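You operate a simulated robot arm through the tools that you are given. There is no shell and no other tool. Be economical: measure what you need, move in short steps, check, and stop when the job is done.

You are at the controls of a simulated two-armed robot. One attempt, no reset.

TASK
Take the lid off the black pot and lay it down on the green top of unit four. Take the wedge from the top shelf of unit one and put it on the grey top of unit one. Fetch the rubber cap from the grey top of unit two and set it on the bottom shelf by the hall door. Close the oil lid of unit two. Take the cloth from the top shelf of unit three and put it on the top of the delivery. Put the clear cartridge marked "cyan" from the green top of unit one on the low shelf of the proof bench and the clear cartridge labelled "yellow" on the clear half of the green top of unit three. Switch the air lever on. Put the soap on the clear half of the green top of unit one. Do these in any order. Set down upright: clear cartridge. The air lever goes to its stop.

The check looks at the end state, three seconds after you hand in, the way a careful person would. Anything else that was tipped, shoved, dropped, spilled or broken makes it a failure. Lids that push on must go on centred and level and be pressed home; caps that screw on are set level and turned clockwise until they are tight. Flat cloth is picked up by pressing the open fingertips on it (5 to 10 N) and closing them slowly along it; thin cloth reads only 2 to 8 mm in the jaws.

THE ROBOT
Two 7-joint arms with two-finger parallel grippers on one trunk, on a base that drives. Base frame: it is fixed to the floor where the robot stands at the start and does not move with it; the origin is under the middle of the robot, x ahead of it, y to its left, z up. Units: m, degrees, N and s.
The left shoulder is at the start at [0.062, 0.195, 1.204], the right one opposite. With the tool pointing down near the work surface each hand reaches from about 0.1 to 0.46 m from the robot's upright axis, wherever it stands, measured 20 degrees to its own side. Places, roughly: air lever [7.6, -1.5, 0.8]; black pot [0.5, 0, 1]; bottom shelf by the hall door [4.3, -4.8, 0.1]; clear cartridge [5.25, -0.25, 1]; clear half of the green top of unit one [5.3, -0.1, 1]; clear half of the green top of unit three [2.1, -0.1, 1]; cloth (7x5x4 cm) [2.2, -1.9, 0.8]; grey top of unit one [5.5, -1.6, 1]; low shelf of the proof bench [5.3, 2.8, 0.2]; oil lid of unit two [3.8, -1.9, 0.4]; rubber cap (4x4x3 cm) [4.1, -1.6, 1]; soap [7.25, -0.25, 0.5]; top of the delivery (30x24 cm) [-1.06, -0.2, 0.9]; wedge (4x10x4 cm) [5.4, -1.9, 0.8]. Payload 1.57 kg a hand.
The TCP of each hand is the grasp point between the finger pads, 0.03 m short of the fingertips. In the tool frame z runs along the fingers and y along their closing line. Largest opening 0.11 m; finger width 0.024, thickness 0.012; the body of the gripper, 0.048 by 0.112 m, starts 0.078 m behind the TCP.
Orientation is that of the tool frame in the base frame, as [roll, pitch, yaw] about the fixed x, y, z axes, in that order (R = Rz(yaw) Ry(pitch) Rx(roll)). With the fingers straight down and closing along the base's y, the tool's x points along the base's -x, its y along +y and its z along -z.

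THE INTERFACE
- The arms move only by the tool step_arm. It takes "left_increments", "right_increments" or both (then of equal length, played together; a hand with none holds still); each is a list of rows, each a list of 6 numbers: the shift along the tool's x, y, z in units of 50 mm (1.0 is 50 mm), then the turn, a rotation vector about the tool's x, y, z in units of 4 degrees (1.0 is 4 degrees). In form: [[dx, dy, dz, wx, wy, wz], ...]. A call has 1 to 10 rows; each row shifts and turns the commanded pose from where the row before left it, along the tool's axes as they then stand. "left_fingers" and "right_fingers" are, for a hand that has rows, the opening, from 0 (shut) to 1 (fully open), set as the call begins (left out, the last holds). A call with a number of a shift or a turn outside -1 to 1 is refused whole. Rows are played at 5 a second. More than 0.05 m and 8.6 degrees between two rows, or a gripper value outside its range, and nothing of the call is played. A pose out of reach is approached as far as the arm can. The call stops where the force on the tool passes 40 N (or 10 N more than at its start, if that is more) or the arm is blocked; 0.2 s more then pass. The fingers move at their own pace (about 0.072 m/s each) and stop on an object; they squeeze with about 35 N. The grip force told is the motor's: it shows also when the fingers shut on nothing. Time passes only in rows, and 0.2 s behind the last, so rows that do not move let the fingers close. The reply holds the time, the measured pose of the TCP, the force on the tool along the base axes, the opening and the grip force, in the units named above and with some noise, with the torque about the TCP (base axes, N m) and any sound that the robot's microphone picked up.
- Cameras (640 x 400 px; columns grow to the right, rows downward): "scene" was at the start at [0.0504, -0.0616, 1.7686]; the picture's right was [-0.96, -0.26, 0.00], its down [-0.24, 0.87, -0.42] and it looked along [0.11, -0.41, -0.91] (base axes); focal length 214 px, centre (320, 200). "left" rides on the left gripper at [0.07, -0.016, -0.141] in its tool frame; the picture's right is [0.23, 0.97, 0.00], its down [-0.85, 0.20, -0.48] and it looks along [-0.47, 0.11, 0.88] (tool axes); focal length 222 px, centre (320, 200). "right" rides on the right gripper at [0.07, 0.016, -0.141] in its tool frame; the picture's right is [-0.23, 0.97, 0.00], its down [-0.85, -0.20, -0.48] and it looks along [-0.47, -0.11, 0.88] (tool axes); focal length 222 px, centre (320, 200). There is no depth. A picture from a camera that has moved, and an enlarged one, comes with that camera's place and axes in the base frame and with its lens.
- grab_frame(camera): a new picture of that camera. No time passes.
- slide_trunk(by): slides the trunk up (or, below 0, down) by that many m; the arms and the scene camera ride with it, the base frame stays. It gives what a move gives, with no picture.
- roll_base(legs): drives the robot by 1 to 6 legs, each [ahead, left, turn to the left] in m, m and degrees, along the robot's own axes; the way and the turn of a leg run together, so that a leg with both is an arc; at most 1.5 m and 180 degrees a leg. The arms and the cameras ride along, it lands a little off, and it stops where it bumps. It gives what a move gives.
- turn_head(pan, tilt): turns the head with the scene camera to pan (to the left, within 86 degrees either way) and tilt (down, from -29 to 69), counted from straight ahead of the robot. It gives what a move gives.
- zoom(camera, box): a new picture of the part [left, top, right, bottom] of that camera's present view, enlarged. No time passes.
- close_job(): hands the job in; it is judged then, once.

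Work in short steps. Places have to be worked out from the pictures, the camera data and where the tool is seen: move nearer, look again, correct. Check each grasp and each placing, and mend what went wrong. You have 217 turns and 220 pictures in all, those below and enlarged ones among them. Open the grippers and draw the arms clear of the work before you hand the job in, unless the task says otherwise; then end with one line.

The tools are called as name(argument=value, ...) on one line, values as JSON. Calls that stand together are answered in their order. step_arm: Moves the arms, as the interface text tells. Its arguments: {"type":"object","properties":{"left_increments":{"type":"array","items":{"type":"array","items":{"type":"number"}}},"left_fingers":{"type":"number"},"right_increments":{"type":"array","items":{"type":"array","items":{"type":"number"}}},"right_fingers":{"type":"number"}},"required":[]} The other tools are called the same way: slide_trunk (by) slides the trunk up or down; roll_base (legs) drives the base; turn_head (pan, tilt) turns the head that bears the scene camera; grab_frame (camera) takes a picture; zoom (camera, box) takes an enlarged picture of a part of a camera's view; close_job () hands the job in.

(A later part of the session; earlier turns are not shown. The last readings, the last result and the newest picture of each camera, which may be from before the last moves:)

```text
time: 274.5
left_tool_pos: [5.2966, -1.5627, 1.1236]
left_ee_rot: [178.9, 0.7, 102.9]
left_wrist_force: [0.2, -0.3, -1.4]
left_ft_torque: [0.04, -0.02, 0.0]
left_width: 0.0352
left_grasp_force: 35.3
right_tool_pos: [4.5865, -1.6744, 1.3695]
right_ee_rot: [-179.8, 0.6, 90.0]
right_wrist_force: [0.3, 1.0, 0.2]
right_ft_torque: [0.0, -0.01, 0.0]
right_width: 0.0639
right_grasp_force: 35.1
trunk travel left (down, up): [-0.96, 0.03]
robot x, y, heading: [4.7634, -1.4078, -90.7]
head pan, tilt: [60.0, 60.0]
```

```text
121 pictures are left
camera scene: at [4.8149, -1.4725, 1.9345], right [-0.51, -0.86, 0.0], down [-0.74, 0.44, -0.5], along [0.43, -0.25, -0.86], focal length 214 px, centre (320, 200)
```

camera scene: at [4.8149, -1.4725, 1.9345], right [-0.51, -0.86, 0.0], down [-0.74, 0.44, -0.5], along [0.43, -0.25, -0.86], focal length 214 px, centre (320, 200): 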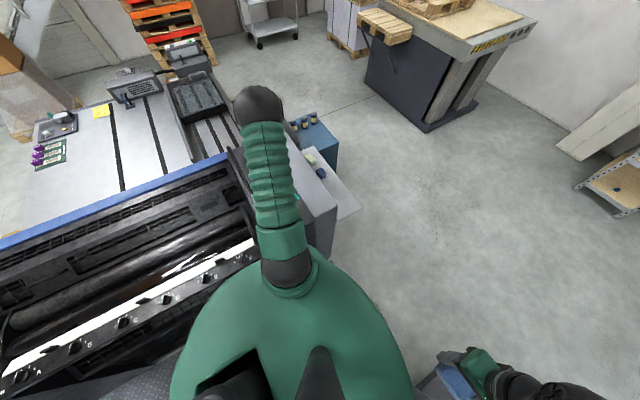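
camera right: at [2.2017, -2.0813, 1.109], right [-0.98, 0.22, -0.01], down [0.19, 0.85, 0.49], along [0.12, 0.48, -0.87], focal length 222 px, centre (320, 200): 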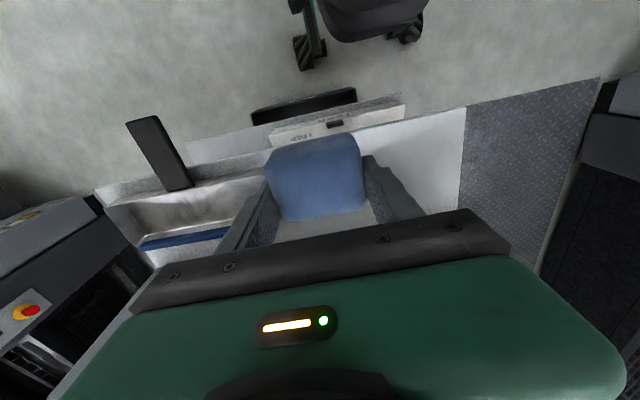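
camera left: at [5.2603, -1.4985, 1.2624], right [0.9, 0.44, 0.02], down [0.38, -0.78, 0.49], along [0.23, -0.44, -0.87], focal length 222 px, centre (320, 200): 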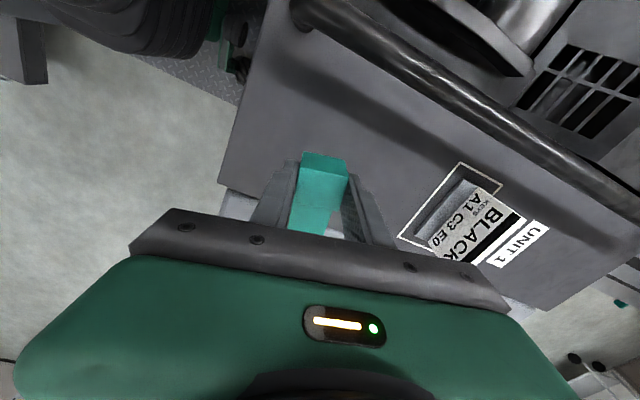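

Slight lean only; continue down slowly and watch.

step_arm(left_increments=[[0, 0.2, 0.4, 0, 0, 0], [0, 0.2, 0.4, 0, 0, 0], [0, 0, 0.3, 0, 0, 0]])

step_arm(left_increments=[[0, 0, 0.2, 0, 0, 0], [0, 0, 0.1, 0, 0, 0]])

grab_frame(camera="left")

```text
time: 275.3
left_tool_pos: [5.3231, -1.5586, 1.0662]
left_ee_rot: [179.2, 0.7, 102.9]
left_wrist_force: [-0.5, 0.9, -0.7]
left_ft_torque: [0.01, 0.0, 0.03]
left_width: 0.0353
left_grasp_force: 35.0
right_tool_pos: [4.5926, -1.6734, 1.3703]
right_ee_rot: [-179.5, 0.7, 90.0]
right_wrist_force: [0.2, -0.2, -0.6]
right_ft_torque: [0.0, 0.04, 0.02]
right_width: 0.064
right_grasp_force: 34.5
trunk travel left (down, up): [-0.96, 0.03]
robot x, y, heading: [4.7657, -1.403, -90.5]
head pan, tilt: [60.0, 60.0]
```

```text
time: 275.9
left_tool_pos: [5.328, -1.5576, 1.0492]
left_ee_rot: [179.4, 0.7, 103.0]
left_wrist_force: [0.0, 0.2, 0.0]
left_ft_torque: [0.01, 0.02, -0.02]
left_width: 0.0353
left_grasp_force: 35.0
right_tool_pos: [4.5986, -1.6734, 1.3708]
right_ee_rot: [-179.2, 0.5, 90.1]
right_wrist_force: [-0.1, 0.1, 0.1]
right_ft_torque: [0.04, 0.02, -0.02]
right_width: 0.0641
right_grasp_force: 35.2
trunk travel left (down, up): [-0.96, 0.03]
robot x, y, heading: [4.7647, -1.4071, -90.7]
head pan, tilt: [60.0, 60.0]
```

```text
120 pictures are left
camera left: at [5.2951, -1.4924, 1.19], right [0.9, 0.44, 0.01], down [0.38, -0.78, 0.49], along [0.22, -0.44, -0.87], focal length 222 px, centre (320, 200)
```

left: 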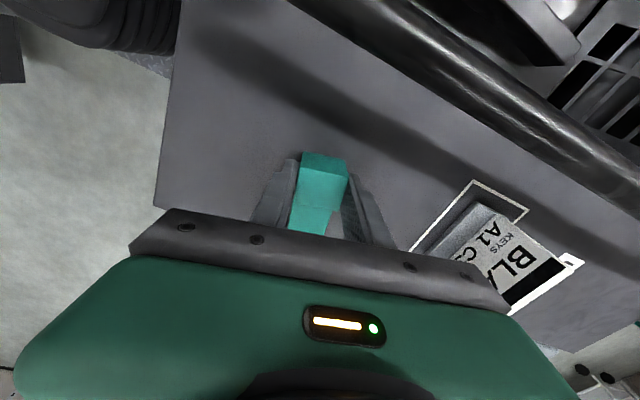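

Lean has eased. Final lowering in 2 mm steps to contact.

step_arm(left_increments=[[0, 0, 0.06, 0, 0, 0], [0, 0, 0.04, 0, 0, 0], [0, 0, 0, 0, 0, 0]])

step_arm(left_increments=[[0, 0, 0.04, 0, 0, 0], [0, 0, 0, 0, 0, 0]])

```text
time: 276.7
left_tool_pos: [5.3265, -1.5584, 1.0474]
left_ee_rot: [179.3, 0.6, 102.9]
left_wrist_force: [0.2, 0.8, -1.1]
left_ft_torque: [0.02, -0.02, 0.04]
left_width: 0.0356
left_grasp_force: 34.7
right_tool_pos: [4.5955, -1.6736, 1.3701]
right_ee_rot: [-179.3, 0.6, 89.9]
right_wrist_force: [1.0, 0.2, -1.0]
right_ft_torque: [-0.02, 0.02, 0.0]
right_width: 0.0639
right_grasp_force: 34.9
trunk travel left (down, up): [-0.96, 0.03]
robot x, y, heading: [4.7641, -1.4064, -90.2]
head pan, tilt: [60.0, 60.0]
```

```text
time: 277.3
left_tool_pos: [5.3235, -1.5575, 1.0463]
left_ee_rot: [179.2, 0.7, 102.8]
left_wrist_force: [-0.2, 0.6, -0.5]
left_ft_torque: [0.01, 0.03, 0.0]
left_width: 0.0356
left_grasp_force: 35.2
right_tool_pos: [4.5923, -1.6724, 1.37]
right_ee_rot: [-179.4, 0.6, 89.9]
right_wrist_force: [0.6, 0.2, -0.5]
right_ft_torque: [0.02, -0.02, 0.0]
right_width: 0.0639
right_grasp_force: 35.3
trunk travel left (down, up): [-0.96, 0.03]
robot x, y, heading: [4.7677, -1.4074, -90.5]
head pan, tilt: [60.0, 60.0]
```

Arm linkage is lightly bearing on something; wedge is ≤3 mm above the plate. Release here and rise.

step_arm(left_increments=[[0, 0, 0, 0, 0, 0], [0, 0, 0, 0, 0, 0], [0, 0, 0, 0, 0, 0]], left_fingers=0.6)

step_arm(left_increments=[[0, 0, -0.9, 0, 0, 0], [0, 0, -0.9, 0, 0, 0], [0, 0, -0.9, 0, 0, 0], [0, 0, -0.9, 0, 0, 0], [0, 0, -0.9, 0, 0, 0]])

grab_frame(camera="left")

```text
time: 278.1
left_tool_pos: [5.3255, -1.5562, 1.045]
left_ee_rot: [179.2, 0.6, 102.9]
left_wrist_force: [-0.2, -0.5, 0.2]
left_ft_torque: [0.02, -0.01, 0.01]
left_width: 0.066
left_grasp_force: 0.0
right_tool_pos: [4.5934, -1.6735, 1.3695]
right_ee_rot: [-179.4, 0.7, 90.1]
right_wrist_force: [0.8, 0.4, 0.5]
right_ft_torque: [0.01, 0.01, -0.01]
right_width: 0.064
right_grasp_force: 35.1
trunk travel left (down, up): [-0.96, 0.03]
robot x, y, heading: [4.7658, -1.4053, -90.4]
head pan, tilt: [60.0, 60.0]
```

```text
time: 279.3
left_tool_pos: [5.3192, -1.5562, 1.2729]
left_ee_rot: [179.3, 0.7, 102.9]
left_wrist_force: [-0.1, -0.1, 0.1]
left_ft_torque: [-0.03, 0.0, 0.02]
left_width: 0.0661
left_grasp_force: 0.1
right_tool_pos: [4.5933, -1.6723, 1.3701]
right_ee_rot: [-179.6, 0.7, 90.0]
right_wrist_force: [0.1, -0.9, 0.1]
right_ft_torque: [-0.01, 0.01, 0.04]
right_width: 0.0643
right_grasp_force: 34.5
trunk travel left (down, up): [-0.96, 0.03]
robot x, y, heading: [4.7618, -1.4114, -90.5]
head pan, tilt: [60.0, 60.0]
```

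```text
119 pictures are left
camera left: at [5.2865, -1.4906, 1.4131], right [0.9, 0.44, 0.01], down [0.38, -0.78, 0.49], along [0.22, -0.44, -0.87], focal length 222 px, centre (320, 200)
```

left: 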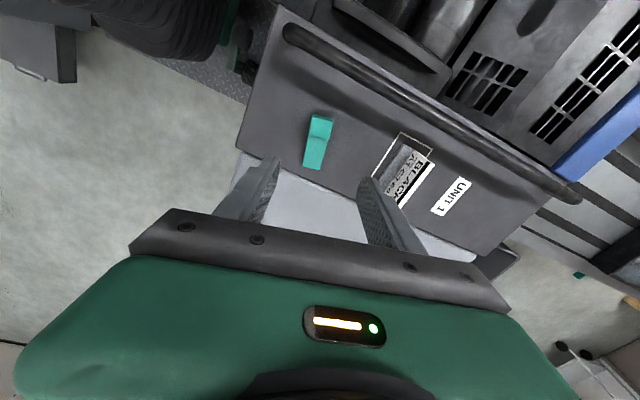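

Wedge rests on the grey plate. Retract the arm and drive out, then look toward the feeder end (+x).

step_arm(left_increments=[[0, 0, -0.8, 0, 0, 0], [0, 0, -0.8, 0, 0, 0], [-0.2, -0.83, 0, 0, 0, 0], [-0.2, -0.83, 0, 0, 0, 0], [-0.2, -0.83, 0, 0, 0, 0], [-0.2, -0.83, 0, 0, 0, 0], [-0.2, -0.83, 0, 0, 0, 0], [-0.2, -0.83, 0, 0, 0, 0], [-0.2, -0.83, 0, 0, 0, 0]])

roll_base(legs=[[0, -0.08, 0], [1.5, 0, 0], [0.1, 0, 90]])

turn_head(pan=20, tilt=25)

grab_frame(camera="scene")

```text
time: 281.3
left_tool_pos: [5.0489, -1.69, 1.3494]
left_ee_rot: [179.2, 0.7, 103.0]
left_wrist_force: [0.0, 0.7, -0.6]
left_ft_torque: [0.0, 0.04, -0.03]
left_width: 0.066
left_grasp_force: 0.1
right_tool_pos: [4.5921, -1.6729, 1.3706]
right_ee_rot: [-179.5, 0.6, 90.1]
right_wrist_force: [0.3, 0.1, -0.8]
right_ft_torque: [0.02, 0.0, 0.0]
right_width: 0.0639
right_grasp_force: 35.4
trunk travel left (down, up): [-0.96, 0.03]
robot x, y, heading: [4.7628, -1.408, -90.6]
head pan, tilt: [60.0, 60.0]
```

```text
time: 293.1
left_tool_pos: [5.0303, -2.6601, 1.348]
left_ee_rot: [179.1, 0.7, -166.2]
left_wrist_force: [-0.7, -0.5, -0.3]
left_ft_torque: [-0.01, -0.01, -0.01]
left_width: 0.0657
left_grasp_force: 0.0
right_tool_pos: [5.0203, -3.1177, 1.3708]
right_ee_rot: [-179.5, 0.6, -179.0]
right_wrist_force: [0.3, 0.5, -0.1]
right_ft_torque: [-0.03, 0.04, -0.02]
right_width: 0.0638
right_grasp_force: 35.2
trunk travel left (down, up): [-0.96, 0.03]
robot x, y, heading: [4.7529, -2.9493, 0.5]
head pan, tilt: [60.0, 60.0]
```

```text
time: 294.1
left_tool_pos: [5.0306, -2.6608, 1.3486]
left_ee_rot: [179.2, 0.8, -166.2]
left_wrist_force: [-0.1, 0.3, -0.5]
left_ft_torque: [0.01, 0.02, 0.0]
left_width: 0.0661
left_grasp_force: 0.1
right_tool_pos: [5.0225, -3.1194, 1.3698]
right_ee_rot: [-179.4, 0.5, -179.1]
right_wrist_force: [0.0, 0.3, -0.9]
right_ft_torque: [0.0, -0.01, 0.0]
right_width: 0.064
right_grasp_force: 35.1
trunk travel left (down, up): [-0.96, 0.03]
robot x, y, heading: [4.7527, -2.953, 0.3]
head pan, tilt: [20.0, 25.0]
```

```text
118 pictures are left
camera scene: at [4.8723, -2.9191, 1.9842], right [0.35, -0.94, 0.0], down [-0.4, -0.15, -0.91], along [0.85, 0.32, -0.42], focal length 214 px, centre (320, 200)
```

scene: 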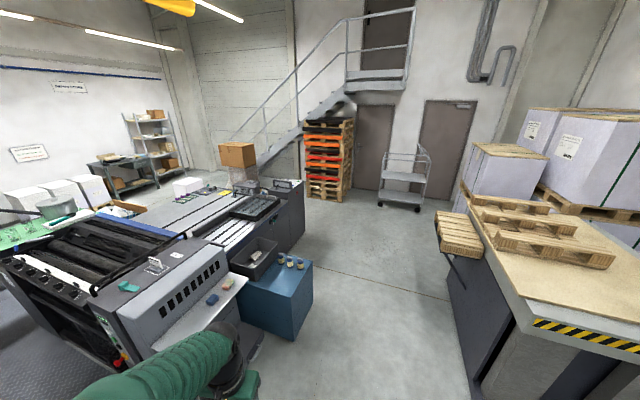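

Drive along y≈-2.9 to x≈7.4 and look at the feeder end.

roll_base(legs=[[1.4, 0.1, 0], [1.3, 0, 0]])

turn_head(pan=70, tilt=35)

grab_frame(camera="scene")

```text
time: 307.1
left_tool_pos: [7.6971, -2.5697, 1.348]
left_ee_rot: [179.1, 0.7, -166.6]
left_wrist_force: [-0.6, -0.1, -0.4]
left_ft_torque: [-0.01, 0.0, -0.02]
left_width: 0.066
left_grasp_force: 0.0
right_tool_pos: [7.6858, -3.0284, 1.3696]
right_ee_rot: [-179.5, 0.6, -179.5]
right_wrist_force: [-0.6, 0.5, -1.0]
right_ft_torque: [0.0, 0.0, 0.02]
right_width: 0.064
right_grasp_force: 34.4
trunk travel left (down, up): [-0.96, 0.03]
robot x, y, heading: [7.4208, -2.8618, -0.2]
head pan, tilt: [20.0, 25.0]
```

```text
time: 308.3
left_tool_pos: [7.7, -2.57, 1.3486]
left_ee_rot: [179.2, 0.7, -166.6]
left_wrist_force: [0.2, 0.5, -0.1]
left_ft_torque: [0.01, 0.01, 0.0]
left_width: 0.066
left_grasp_force: 0.2
right_tool_pos: [7.6866, -3.0282, 1.3699]
right_ee_rot: [-179.5, 0.4, -179.5]
right_wrist_force: [0.3, 0.4, 0.2]
right_ft_torque: [0.01, 0.02, -0.02]
right_width: 0.0641
right_grasp_force: 35.3
trunk travel left (down, up): [-0.96, 0.03]
robot x, y, heading: [7.42, -2.8601, -0.1]
head pan, tilt: [70.0, 35.0]
```

```text
117 pictures are left
camera scene: at [7.4827, -2.7756, 1.9685], right [0.94, -0.34, 0.0], down [-0.2, -0.54, -0.82], along [0.28, 0.77, -0.57], focal length 214 px, centre (320, 200)
```

scene: 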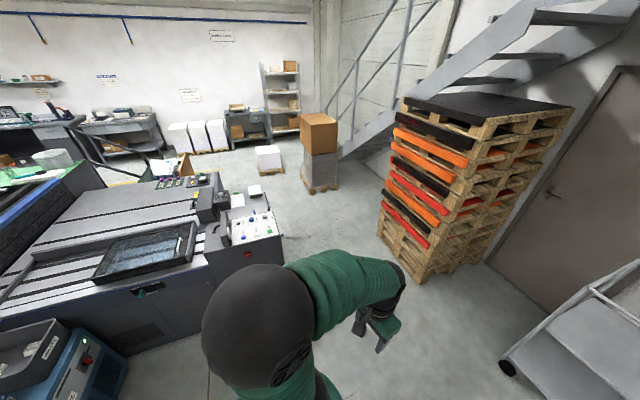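

zoom(camera="scene", box=[90, 170, 310, 330])

```text
2.50 times, centred on (200, 250) of scene
camera zoom: at [7.4827, -2.7756, 1.9685], right [0.94, -0.34, 0.0], down [-0.2, -0.54, -0.82], along [0.28, 0.77, -0.57], focal length 536 px, centre (620, 75)
```

zoom: 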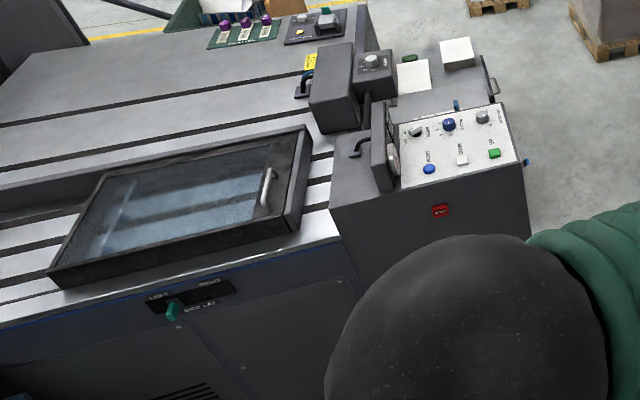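

The blue lever seems on the feeder's +x end face at ≈[7.62,-1.54,0.8]. Drive round to face it.

roll_base(legs=[[0.8, 0, 0], [0, 1.3, 0], [0, 0, 90], [0, 0, 90]])

turn_head(pan=0, tilt=50)

grab_frame(camera="scene")

```text
time: 326.4
left_tool_pos: [7.9326, -1.8674, 1.3479]
left_ee_rot: [179.1, 0.7, 16.1]
left_wrist_force: [0.5, 0.6, 0.7]
left_ft_torque: [-0.03, 0.01, 0.03]
left_width: 0.0661
left_grasp_force: 0.1
right_tool_pos: [7.9229, -1.4094, 1.369]
right_ee_rot: [-179.5, 0.5, 3.1]
right_wrist_force: [0.1, 0.8, -0.4]
right_ft_torque: [0.0, -0.01, -0.02]
right_width: 0.0641
right_grasp_force: 35.0
trunk travel left (down, up): [-0.96, 0.03]
robot x, y, heading: [8.1966, -1.5655, -177.6]
head pan, tilt: [70.0, 35.0]
```

```text
time: 327.8
left_tool_pos: [7.933, -1.8667, 1.3477]
left_ee_rot: [179.3, 0.8, 15.9]
left_wrist_force: [0.5, 0.2, -0.1]
left_ft_torque: [0.0, 0.03, 0.03]
left_width: 0.0661
left_grasp_force: 0.0
right_tool_pos: [7.923, -1.4096, 1.3708]
right_ee_rot: [-179.5, 0.6, 3.1]
right_wrist_force: [-0.4, 0.8, -0.3]
right_ft_torque: [0.0, -0.01, -0.03]
right_width: 0.0643
right_grasp_force: 35.0
trunk travel left (down, up): [-0.96, 0.03]
robot x, y, heading: [8.1955, -1.5642, -177.6]
head pan, tilt: [0.0, 50.0]
```

```text
115 pictures are left
camera scene: at [8.0915, -1.5716, 1.9468], right [-0.04, 1.0, 0.0], down [0.77, 0.03, -0.64], along [-0.64, -0.03, -0.77], focal length 214 px, centre (320, 200)
```

scene: 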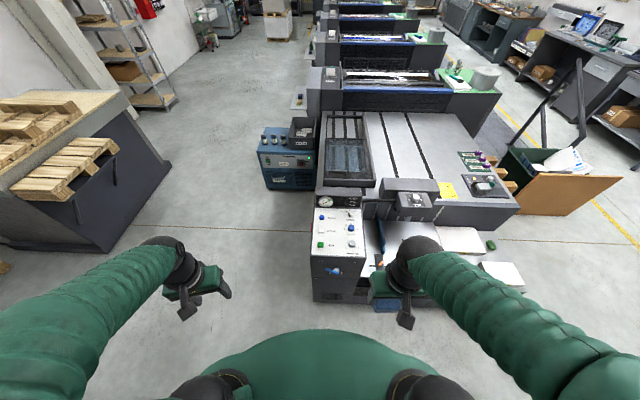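

zoom(camera="scene", box=[290, 180, 450, 310])

zoom(camera="scene", box=[420, 140, 580, 290])

```text
3.08 times, centred on (370, 245) of scene
camera zoom: at [8.0915, -1.5716, 1.9468], right [-0.04, 1.0, 0.0], down [0.77, 0.03, -0.64], along [-0.64, -0.03, -0.77], focal length 660 px, centre (166, 62)
```

zoom: 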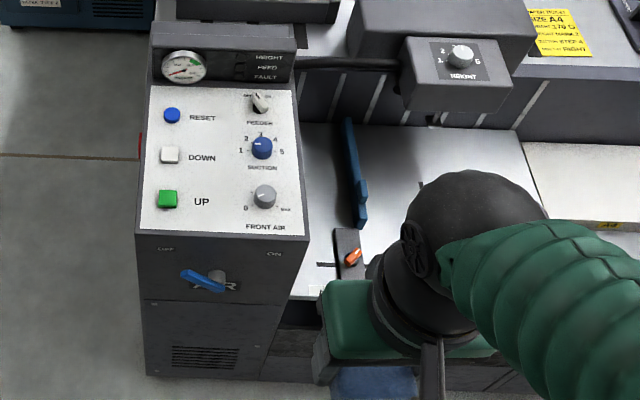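

```text
2.67 times, centred on (500, 215) of scene
camera zoom: at [8.0915, -1.5716, 1.9468], right [-0.04, 1.0, 0.0], down [0.77, 0.03, -0.64], along [-0.64, -0.03, -0.77], focal length 572 px, centre (-160, 160)
```

zoom: 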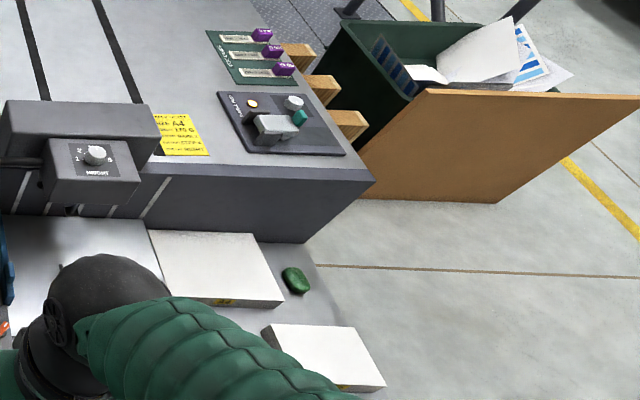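

Soap is the green item at ≈[7.275,-0.33,0.5]. Zoom on the lever.

zoom(camera="scene", box=[320, 250, 384, 290])

```text
10.00 times, centred on (352, 270) of scene
camera zoom: at [8.0915, -1.5716, 1.9468], right [-0.04, 1.0, 0.0], down [0.77, 0.03, -0.64], along [-0.64, -0.03, -0.77], focal length 2145 px, centre (0, -500)
```

zoom: 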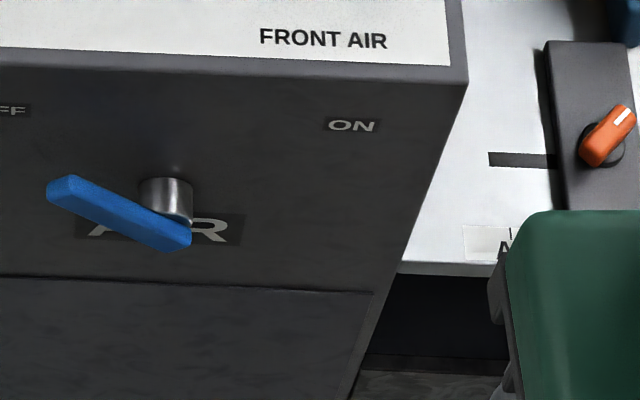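

OFF is upper-left, ON upper-right: the handle must swing ~90° over the top toward +y. Line up the left hand: square heading, shift, lower trunk, straighten the wrist yaw and pitch 20°.

roll_base(legs=[[0, -0.22, -2.4]])

slide_trunk(by=-0.2)

step_arm(left_increments=[[0, 0, 0, 0, -0.8, 0.68], [0, 0, 0, 0, -0.8, 0.68], [0, 0, 0, 0, -0.8, 0.68], [0, 0, 0, 0, -0.8, 0.68], [0, 0, 0, 0, -0.8, 0.68], [0, 0, 0, 0, -0.8, 0]], left_fingers=0)

grab_frame(camera="left")

grab_frame(camera="scene")

```text
time: 329.4
left_tool_pos: [7.9149, -1.6487, 1.3463]
left_ee_rot: [179.5, 0.6, 13.5]
left_wrist_force: [0.5, 0.0, 0.1]
left_ft_torque: [0.02, 0.01, 0.03]
left_width: 0.066
left_grasp_force: 0.1
right_tool_pos: [7.9255, -1.1908, 1.3716]
right_ee_rot: [-179.1, 0.5, 0.8]
right_wrist_force: [-0.5, 0.0, -0.5]
right_ft_torque: [-0.04, 0.03, 0.01]
right_width: 0.0639
right_grasp_force: 34.3
trunk travel left (down, up): [-0.96, 0.03]
robot x, y, heading: [8.193, -1.3502, -179.9]
head pan, tilt: [0.0, 50.0]
```

```text
time: 331.6
left_tool_pos: [7.9142, -1.6341, 1.1496]
left_ee_rot: [179.0, 0.7, 13.5]
left_wrist_force: [-0.1, 0.0, -0.7]
left_ft_torque: [0.0, 0.02, 0.0]
left_width: 0.066
left_grasp_force: 0.1
right_tool_pos: [7.9252, -1.1769, 1.1701]
right_ee_rot: [-179.8, 0.5, 0.7]
right_wrist_force: [-0.4, -0.3, -0.5]
right_ft_torque: [-0.02, 0.03, -0.01]
right_width: 0.064
right_grasp_force: 35.0
trunk travel left (down, up): [-0.76, 0.23]
robot x, y, heading: [8.1904, -1.3521, -180.2]
head pan, tilt: [0.0, 50.0]
```

```text
time: 333.0
left_tool_pos: [7.8761, -1.6558, 1.1754]
left_ee_rot: [177.0, 19.5, -0.8]
left_wrist_force: [-0.3, 0.7, -0.4]
left_ft_torque: [-0.01, -0.02, -0.03]
left_width: 0.0001
left_grasp_force: 20.9
left hand out of reach, approached as far as the arm can: row 2, 3, 4, 5, 6
right_tool_pos: [7.9264, -1.1786, 1.1691]
right_ee_rot: [-179.6, 0.4, 0.7]
right_wrist_force: [-0.7, -0.1, 0.4]
right_ft_torque: [-0.01, -0.02, 0.01]
right_width: 0.064
right_grasp_force: 35.0
trunk travel left (down, up): [-0.76, 0.23]
robot x, y, heading: [8.1928, -1.3489, -180.0]
head pan, tilt: [0.0, 50.0]
```

```text
111 pictures are left
camera left: at [7.9886, -1.6346, 1.2835], right [0.22, -0.98, -0.03], down [-0.65, -0.16, 0.74], along [-0.73, -0.14, -0.67], focal length 222 px, centre (320, 200)
```

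left: 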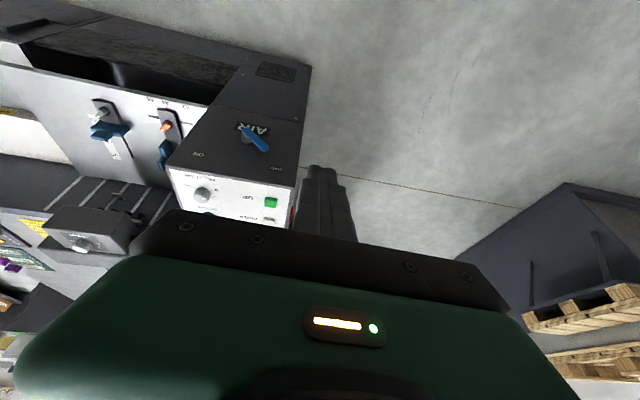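

```text
110 pictures are left
camera scene: at [8.0864, -1.3495, 1.7467], right [0.0, 1.0, 0.0], down [0.77, 0.0, -0.64], along [-0.64, 0.0, -0.77], focal length 214 px, centre (320, 200)
```

scene: 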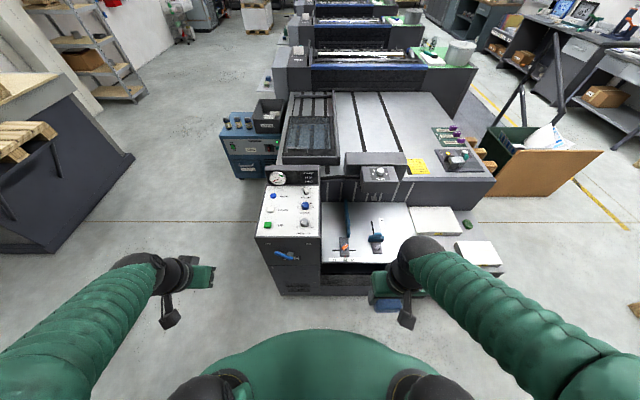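

zoom(camera="scene", box=[250, 230, 330, 280])

zoom(camera="left", box=[200, 100, 320, 175])

```text
8.00 times, centred on (290, 255) of scene
camera zoom: at [8.0864, -1.3495, 1.7467], right [0.0, 1.0, 0.0], down [0.77, 0.0, -0.64], along [-0.64, 0.0, -0.77], focal length 1716 px, centre (560, -240)
```

zoom: 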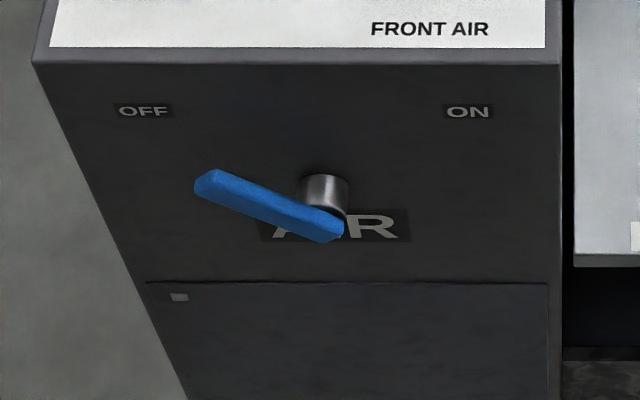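

```text
5.33 times, centred on (260, 138) of left
camera zoom: at [7.9886, -1.6346, 1.2835], right [0.22, -0.98, -0.03], down [-0.65, -0.16, 0.74], along [-0.73, -0.14, -0.67], focal length 1185 px, centre (640, 533)
```

zoom: 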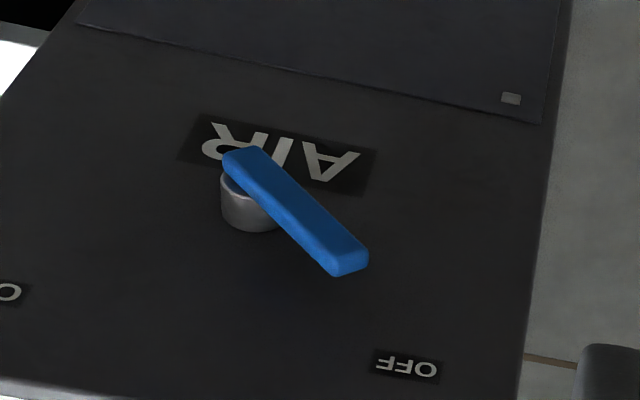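

Triangulated: pivot ≈[7.633,-1.50,0.763], handle tip ≈[7.633,-1.558,0.814]. Drive 8 cm ahead, lower trunk 0.2, and bring the closed fingertips left of the handle tip.

roll_base(legs=[[0.08, 0, 0]])

slide_trunk(by=-0.2)

step_arm(left_increments=[[-0.35, 0, 0.79, 0, 0, 0], [-0.35, 0, 0.79, 0, 0, 0], [-0.35, 0, 0.79, 0, 0, 0], [-0.35, 0, 0.79, 0, 0, 0]])

grab_frame(camera="left")

```text
time: 334.1
left_tool_pos: [7.805, -1.6564, 1.1769]
left_ee_rot: [177.0, 19.8, -0.8]
left_wrist_force: [0.2, 0.5, -0.3]
left_ft_torque: [0.02, 0.07, -0.03]
left_width: 0.0
left_grasp_force: 21.4
right_tool_pos: [7.856, -1.1782, 1.1719]
right_ee_rot: [-179.5, 1.0, 0.8]
right_wrist_force: [0.7, 0.4, 0.7]
right_ft_torque: [-0.02, 0.1, -0.01]
right_width: 0.0641
right_grasp_force: 34.9
trunk travel left (down, up): [-0.76, 0.23]
robot x, y, heading: [8.1174, -1.3482, -179.9]
head pan, tilt: [0.0, 50.0]
```

```text
time: 336.2
left_tool_pos: [7.7967, -1.6557, 0.9745]
left_ee_rot: [177.0, 19.4, -0.8]
left_wrist_force: [0.0, -0.1, -0.3]
left_ft_torque: [0.01, 0.01, 0.01]
left_width: 0.0
left_grasp_force: 21.5
right_tool_pos: [7.8469, -1.1793, 0.9685]
right_ee_rot: [-179.6, 0.5, 0.8]
right_wrist_force: [-0.4, 0.4, -0.7]
right_ft_torque: [0.01, 0.0, 0.01]
right_width: 0.0641
right_grasp_force: 34.8
trunk travel left (down, up): [-0.56, 0.43]
robot x, y, heading: [8.1123, -1.3482, -179.9]
head pan, tilt: [0.0, 50.0]
```

```text
time: 337.2
left_tool_pos: [7.6758, -1.6626, 0.8481]
left_ee_rot: [177.2, 19.2, -0.9]
left_wrist_force: [-0.1, -0.1, 1.0]
left_ft_torque: [-0.02, -0.05, 0.02]
left_width: 0.0001
left_grasp_force: 21.2
right_tool_pos: [7.8451, -1.1794, 0.9697]
right_ee_rot: [-179.5, 0.3, 0.7]
right_wrist_force: [0.6, 0.2, -0.3]
right_ft_torque: [-0.03, 0.01, -0.02]
right_width: 0.0641
right_grasp_force: 35.3
trunk travel left (down, up): [-0.56, 0.43]
robot x, y, heading: [8.1149, -1.3505, -180.0]
head pan, tilt: [0.0, 50.0]
```

```text
107 pictures are left
camera left: at [7.7884, -1.6411, 0.9569], right [0.22, -0.98, -0.03], down [-0.65, -0.17, 0.74], along [-0.73, -0.14, -0.67], focal length 222 px, centre (320, 200)
```

left: 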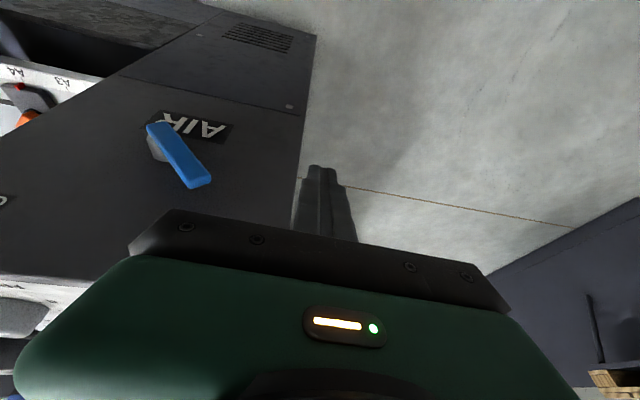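

Estimates agree. Lower beside the handle and sweep toward +y.

step_arm(left_increments=[[-0.2, 0, 0.47, 0, 0, 0], [-0.19, 0, 0.47, 0, 0, 0], [0, -0.6, 0, 0, 0, 0], [0, -0.6, 0, 0, 0, 0], [0, -0.4, 0, 0, 0, 0], [0, -0.4, 0, 0, 0, 0], [0, -0.4, 0, 0, 0, 0], [0, -0.4, 0, 0, 0, 0]])

grab_frame(camera="left")

zoom(camera="scene", box=[240, 210, 360, 285])

```text
time: 338.7
left_tool_pos: [7.6428, -1.5779, 0.8093]
left_ee_rot: [176.8, 19.7, 0.1]
left_wrist_force: [3.6, -4.1, 4.8]
left_ft_torque: [-0.12, -0.02, 0.08]
left_width: 0.0
left_grasp_force: 21.1
right_tool_pos: [7.8467, -1.1828, 0.9698]
right_ee_rot: [-179.4, 0.5, 0.9]
right_wrist_force: [-0.2, -0.8, -1.6]
right_ft_torque: [0.03, -0.01, -0.04]
right_width: 0.0642
right_grasp_force: 35.0
trunk travel left (down, up): [-0.56, 0.43]
robot x, y, heading: [8.1173, -1.3529, -180.0]
head pan, tilt: [0.0, 50.0]
stopped in row 7 (left hand): the force on the tool passed its limit at 47 N (the readings are from after the stop); the commanded pose is now the measured one
```

```text
106 pictures are left
camera left: at [7.7566, -1.5536, 0.9177], right [0.23, -0.97, -0.03], down [-0.64, -0.17, 0.75], along [-0.73, -0.16, -0.66], focal length 222 px, centre (320, 200)
```

left: 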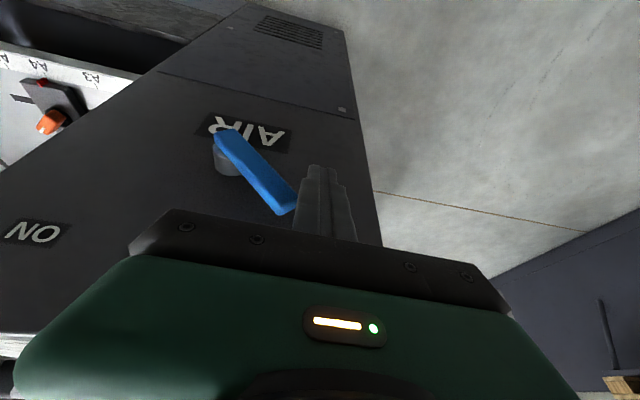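

```text
5.33 times, centred on (300, 248) of scene
camera zoom: at [8.0078, -1.3543, 1.5467], right [0.0, 1.0, 0.0], down [0.77, 0.0, -0.64], along [-0.64, 0.0, -0.77], focal length 1144 px, centre (427, -53)
```

zoom: 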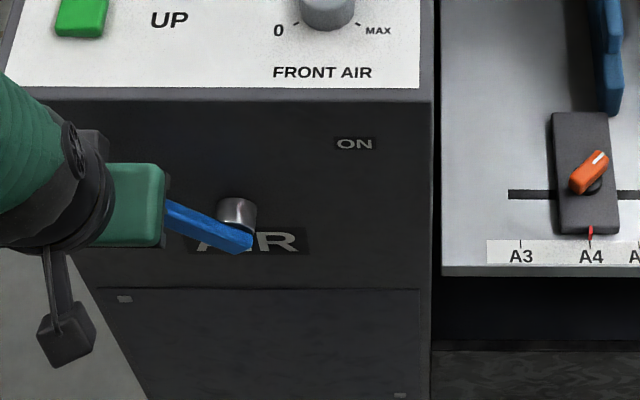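

In contact with the handle tip; it hasn't turned yet (impact stop). Push on in small slow steps.

step_arm(left_increments=[[0, -0.1, 0, 0, 0, 0], [0, -0.1, 0, 0, 0, 0], [0, -0.1, 0, 0, 0, 0], [0, -0.1, 0, 0, 0, 0], [0, -0.1, 0, 0, 0, 0], [0, -0.1, 0, 0, 0, 0]])

zoom(camera="scene", box=[240, 210, 360, 285])

```text
time: 339.3
left_tool_pos: [7.6422, -1.5748, 0.8105]
left_ee_rot: [176.5, 20.1, 0.9]
left_wrist_force: [11.9, -17.5, 12.7]
left_ft_torque: [0.06, 0.08, 0.1]
left_width: 0.0002
left_grasp_force: 21.2
right_tool_pos: [7.8464, -1.1819, 0.9692]
right_ee_rot: [-179.5, 0.5, 0.8]
right_wrist_force: [-1.1, 0.5, -0.5]
right_ft_torque: [-0.05, -0.05, -0.04]
right_width: 0.0644
right_grasp_force: 34.7
trunk travel left (down, up): [-0.56, 0.43]
robot x, y, heading: [8.1196, -1.3493, -179.9]
head pan, tilt: [0.0, 50.0]
stopped in row 3 (left hand): the force on the tool passed its limit at 44 N (the readings are from after the stop); the commanded pose is now the measured one
```

```text
5.33 times, centred on (300, 248) of scene
camera zoom: at [8.008, -1.3551, 1.5467], right [0.0, 1.0, 0.0], down [0.77, 0.0, -0.64], along [-0.64, 0.0, -0.77], focal length 1144 px, centre (427, -53)
```

zoom: 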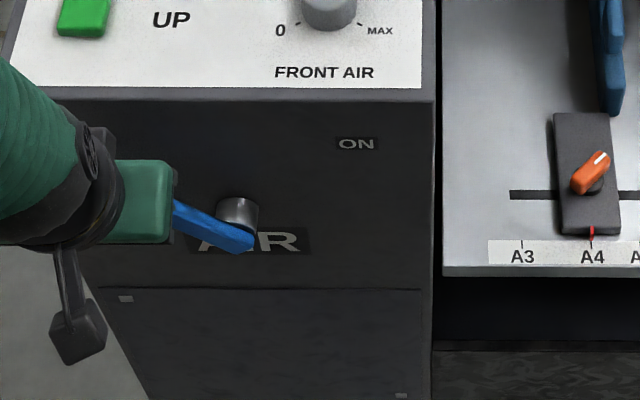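

The lever is stiff. I'll back off, roll the hand ~40° so the fingers lie along the handle's lower-left side, then push perpendicular to it near its tip.

step_arm(left_increments=[[0.15, 0.7, 0.3, 0, 0, 0], [0, 0, 0, 0.94, 0, -0.33], [0, 0, 0, 0.94, 0, -0.33], [0, 0, 0, 0.94, 0, -0.33], [0, 0, 0, 0.94, 0, -0.33], [0, 0, 0, 0.94, 0, -0.33], [0, 0, 0, 0.94, 0, -0.33], [0, 0, 0, 0.94, 0, -0.33], [0, 0, 0, 0.94, 0, -0.33], [0, 0, 0, 0.94, 0, -0.33]])

zoom(camera="scene", box=[220, 200, 360, 287])

grab_frame(camera="left")

```text
time: 341.5
left_tool_pos: [7.6415, -1.6064, 0.7968]
left_ee_rot: [-145.6, 17.1, 12.3]
left_wrist_force: [0.3, 0.5, -0.2]
left_ft_torque: [-0.03, -0.01, 0.01]
left_width: 0.0001
left_grasp_force: 21.4
right_tool_pos: [7.8469, -1.1815, 0.9704]
right_ee_rot: [-179.6, 0.4, 0.9]
right_wrist_force: [-0.1, -0.3, -0.3]
right_ft_torque: [-0.01, -0.01, -0.01]
right_width: 0.0639
right_grasp_force: 35.3
trunk travel left (down, up): [-0.56, 0.43]
robot x, y, heading: [8.111, -1.3521, -179.6]
head pan, tilt: [0.0, 50.0]
```

```text
4.57 times, centred on (290, 244) of scene
camera zoom: at [8.0066, -1.3533, 1.5467], right [0.0, 1.0, 0.0], down [0.77, 0.0, -0.64], along [-0.64, 0.0, -0.77], focal length 980 px, centre (457, 1)
```

zoom: 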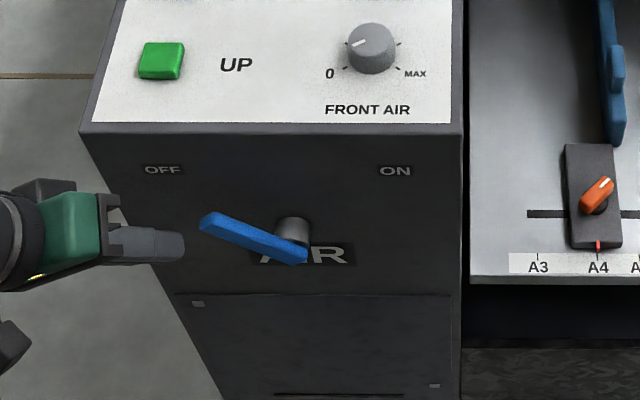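

```text
102 pictures are left
camera left: at [7.7579, -1.6499, 0.8959], right [0.23, -0.77, -0.59], down [-0.62, -0.58, 0.52], along [-0.75, 0.25, -0.61], focal length 222 px, centre (320, 200)
```

left: 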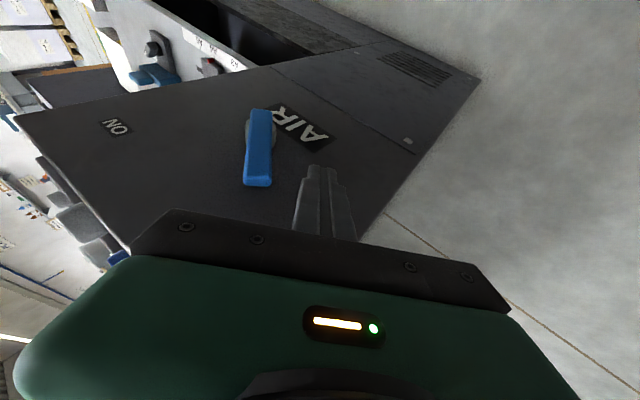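

Good orientation. Insert 3 cm further along the finger axis, then push perpendicular to the handle.

step_arm(left_increments=[[0, 0, 0.6, 0, 0, 0], [0, -0.3, 0, 0, 0, 0], [0, -0.2, 0, 0, 0, 0], [0, -0.1, 0, 0, 0, 0], [0, -0.1, 0, 0, 0, 0], [0, -0.1, 0, 0, 0, 0], [0, -0.1, 0, 0, 0, 0], [0, -0.1, 0, 0, 0, 0]])

zoom(camera="scene", box=[220, 200, 360, 287])

```text
time: 343.3
left_tool_pos: [7.6314, -1.5498, 0.8004]
left_ee_rot: [-145.6, 17.1, 12.3]
left_wrist_force: [-0.6, -2.2, -0.6]
left_ft_torque: [-0.02, 0.03, 0.05]
left_width: 0.0
left_grasp_force: 21.3
right_tool_pos: [7.8457, -1.1807, 0.9693]
right_ee_rot: [-179.5, 0.6, 0.7]
right_wrist_force: [-0.1, -0.8, -0.9]
right_ft_torque: [0.02, -0.02, 0.03]
right_width: 0.0638
right_grasp_force: 35.2
trunk travel left (down, up): [-0.56, 0.43]
robot x, y, heading: [8.1113, -1.3523, -179.9]
head pan, tilt: [0.0, 50.0]
```

```text
4.57 times, centred on (290, 244) of scene
camera zoom: at [8.0062, -1.3522, 1.5467], right [0.0, 1.0, 0.0], down [0.77, 0.0, -0.64], along [-0.64, 0.0, -0.77], focal length 980 px, centre (457, 1)
```

zoom: 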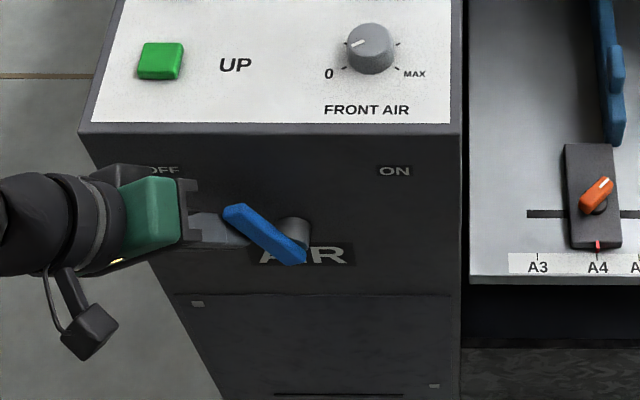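

It turns easily now. Continue pushing toward +y to the stop.

step_arm(left_increments=[[0.065, -0.27, 0.1, 0, 0, 0], [0.065, -0.27, 0.1, 0, 0, 0], [0.065, -0.27, 0.1, 0, 0, 0], [0.065, -0.27, 0.1, 0, 0, 0]])

zoom(camera="scene", box=[220, 200, 360, 287])

```text
time: 344.3
left_tool_pos: [7.6363, -1.499, 0.8101]
left_ee_rot: [-145.5, 17.2, 12.6]
left_wrist_force: [5.1, -20.9, 5.6]
left_ft_torque: [-0.29, -0.08, -0.06]
left_width: 0.0
left_grasp_force: 21.4
right_tool_pos: [7.8477, -1.1864, 0.9704]
right_ee_rot: [-179.3, 0.6, 0.9]
right_wrist_force: [0.5, 0.7, -0.1]
right_ft_torque: [0.01, -0.02, 0.01]
right_width: 0.0641
right_grasp_force: 35.3
trunk travel left (down, up): [-0.56, 0.43]
robot x, y, heading: [8.1119, -1.3476, -179.8]
head pan, tilt: [0.0, 50.0]
```

```text
4.57 times, centred on (290, 244) of scene
camera zoom: at [8.0084, -1.3641, 1.5468], right [0.0, 1.0, 0.01], down [0.77, 0.01, -0.64], along [-0.64, 0.0, -0.77], focal length 980 px, centre (457, 1)
```

zoom: 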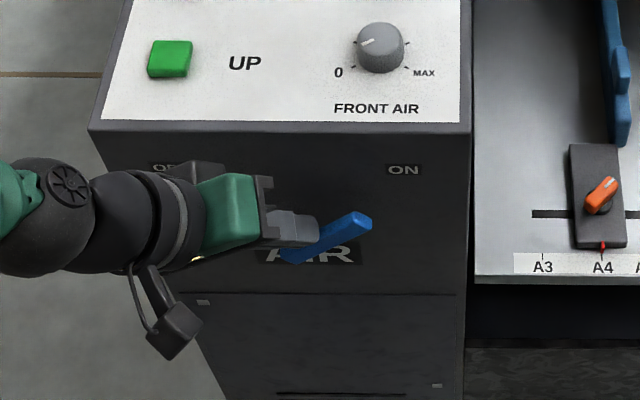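

Handle is at ON (mirror of OFF angle) and resisting: one more small nudge, then withdraw.

step_arm(left_increments=[[0.02, -0.1, 0.03, 0, 0, 0]])

step_arm(left_increments=[[0.2, 0.7, -0.2, 0, 0, 0], [0.8, 0.4, -0.4, 0, 0, 0], [0.8, 0, -0.5, 0, 0, 0]])

zoom(camera="scene", box=[220, 200, 360, 287])

```text
time: 344.7
left_tool_pos: [7.6363, -1.4977, 0.8103]
left_ee_rot: [-146.4, 17.6, 13.2]
left_wrist_force: [12.5, -35.4, 6.9]
left_ft_torque: [-0.55, -0.25, -0.14]
left_width: 0.0
left_grasp_force: 21.4
right_tool_pos: [7.8483, -1.1798, 0.9691]
right_ee_rot: [-179.7, 0.6, 0.8]
right_wrist_force: [-0.4, 0.7, 0.0]
right_ft_torque: [-0.02, 0.0, 0.01]
right_width: 0.064
right_grasp_force: 34.9
trunk travel left (down, up): [-0.56, 0.43]
robot x, y, heading: [8.1138, -1.3498, -179.6]
head pan, tilt: [0.0, 50.0]
stopped in row 1 (left hand): the force on the tool passed its limit at 45 N (the readings are from after the stop); the commanded pose is now the measured one
```

```text
time: 345.5
left_tool_pos: [7.7408, -1.5473, 0.7976]
left_ee_rot: [-146.1, 17.4, 12.7]
left_wrist_force: [-0.4, 0.0, 0.5]
left_ft_torque: [0.0, 0.03, 0.03]
left_width: 0.0
left_grasp_force: 21.2
right_tool_pos: [7.8474, -1.1799, 0.9698]
right_ee_rot: [-179.6, 0.6, 0.8]
right_wrist_force: [0.5, 0.2, 0.1]
right_ft_torque: [0.01, 0.01, 0.0]
right_width: 0.064
right_grasp_force: 35.7
trunk travel left (down, up): [-0.56, 0.43]
robot x, y, heading: [8.1149, -1.3505, -179.8]
head pan, tilt: [0.0, 50.0]
```

```text
4.57 times, centred on (290, 244) of scene
camera zoom: at [8.0088, -1.3555, 1.5469], right [0.0, 1.0, 0.0], down [0.77, 0.0, -0.64], along [-0.64, 0.0, -0.77], focal length 980 px, centre (457, 1)
```

zoom: 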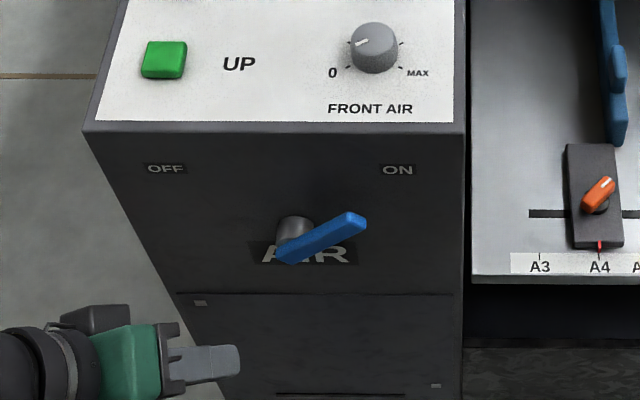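

Lever is ON at its stop. Restore the left hand orientation, back off and move north to see the soap.

roll_base(legs=[[-0.2, 0, 0], [0, -1.15, 0]])

step_arm(left_increments=[[0, 0, -0.8, -0.94, 0, 0.33], [0, 0, -0.8, -0.94, 0, 0.33], [0, 0, 0, -0.94, 0, 0.33], [0, 0, 0, -0.94, 0, 0.33], [0, 0, 0, -0.94, 0, 0.33], [0, 0, 0, -0.94, 0, 0.33], [0, 0, 0, -0.94, 0, 0.33], [0, 0, 0, -0.94, 0, 0.33], [0, 0, 0, -0.94, 0, 0.33], [0, 0, 0, 0, 1, 0]], left_fingers=1)

step_arm(left_increments=[[0, 0, 0, 0, 1, 0], [0, 0, 0, 0, 1, 0], [0, 0, 0, 0, 1, 0], [0, 0, 0, 0, 0.9, 0]])

turn_head(pan=0, tilt=45)

grab_frame(camera="scene")

```text
time: 352.5
left_tool_pos: [7.9239, -0.4107, 0.7976]
left_ee_rot: [-146.4, 17.1, 11.8]
left_wrist_force: [0.3, 0.7, 0.0]
left_ft_torque: [-0.05, -0.02, -0.03]
left_width: 0.0
left_grasp_force: 21.3
right_tool_pos: [8.0348, -0.0439, 0.9677]
right_ee_rot: [-179.9, 0.3, 0.0]
right_wrist_force: [-0.7, -0.9, -0.3]
right_ft_torque: [0.03, -0.08, 0.03]
right_width: 0.064
right_grasp_force: 35.1
trunk travel left (down, up): [-0.56, 0.43]
robot x, y, heading: [8.3004, -0.2216, 179.5]
head pan, tilt: [0.0, 50.0]
```

```text
time: 354.7
left_tool_pos: [7.9193, -0.4578, 0.863]
left_ee_rot: [179.5, 15.3, 1.3]
left_wrist_force: [0.1, 0.4, -0.7]
left_ft_torque: [0.01, 0.02, -0.02]
left_width: 0.1103
left_grasp_force: 0.0
left hand out of reach, approached as far as the arm can: row 1, 2, 3, 4, 5, 6, 8, 9
right_tool_pos: [8.0396, -0.0351, 0.967]
right_ee_rot: [179.6, 0.6, 0.1]
right_wrist_force: [0.3, -0.7, -1.1]
right_ft_torque: [0.01, 0.02, -0.01]
right_width: 0.064
right_grasp_force: 34.8
trunk travel left (down, up): [-0.56, 0.43]
robot x, y, heading: [8.3053, -0.2248, 179.4]
head pan, tilt: [0.0, 50.0]
```

```text
time: 355.7
left_tool_pos: [7.9197, -0.4567, 0.8628]
left_ee_rot: [179.5, -0.5, 1.2]
left_wrist_force: [0.8, 0.3, 0.3]
left_ft_torque: [-0.01, -0.01, 0.0]
left_width: 0.11
left_grasp_force: 0.1
right_tool_pos: [8.0395, -0.035, 0.9677]
right_ee_rot: [179.6, 0.5, 0.1]
right_wrist_force: [0.2, 0.2, 0.1]
right_ft_torque: [-0.02, -0.02, 0.0]
right_width: 0.064
right_grasp_force: 35.3
trunk travel left (down, up): [-0.56, 0.43]
robot x, y, heading: [8.305, -0.2229, 179.6]
head pan, tilt: [0.0, 50.0]
```

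```text
time: 356.3
left_tool_pos: [7.9182, -0.4555, 0.8625]
left_ee_rot: [179.5, -0.2, 1.3]
left_wrist_force: [-0.1, 0.3, 0.3]
left_ft_torque: [-0.01, 0.01, 0.02]
left_width: 0.11
left_grasp_force: 0.0
right_tool_pos: [8.0398, -0.0336, 0.968]
right_ee_rot: [179.6, 0.5, 0.1]
right_wrist_force: [0.0, -0.3, -0.8]
right_ft_torque: [0.0, -0.02, 0.01]
right_width: 0.0638
right_grasp_force: 34.9
trunk travel left (down, up): [-0.56, 0.43]
robot x, y, heading: [8.3035, -0.2253, 179.6]
head pan, tilt: [0.0, 45.0]
```

```text
98 pictures are left
camera scene: at [8.1917, -0.2306, 1.5536], right [0.01, 1.0, 0.01], down [0.71, 0.0, -0.71], along [-0.71, 0.01, -0.71], focal length 214 px, centre (320, 200)
```

scene: 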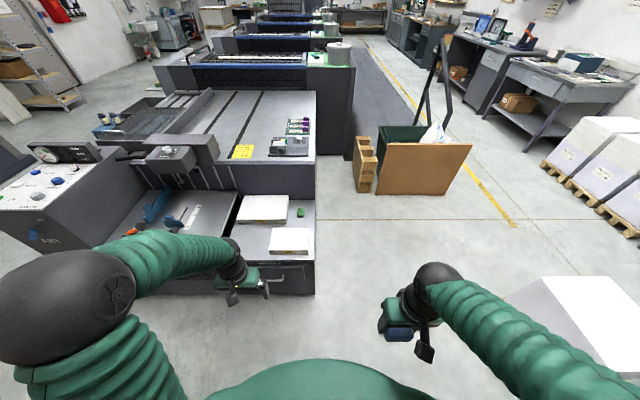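

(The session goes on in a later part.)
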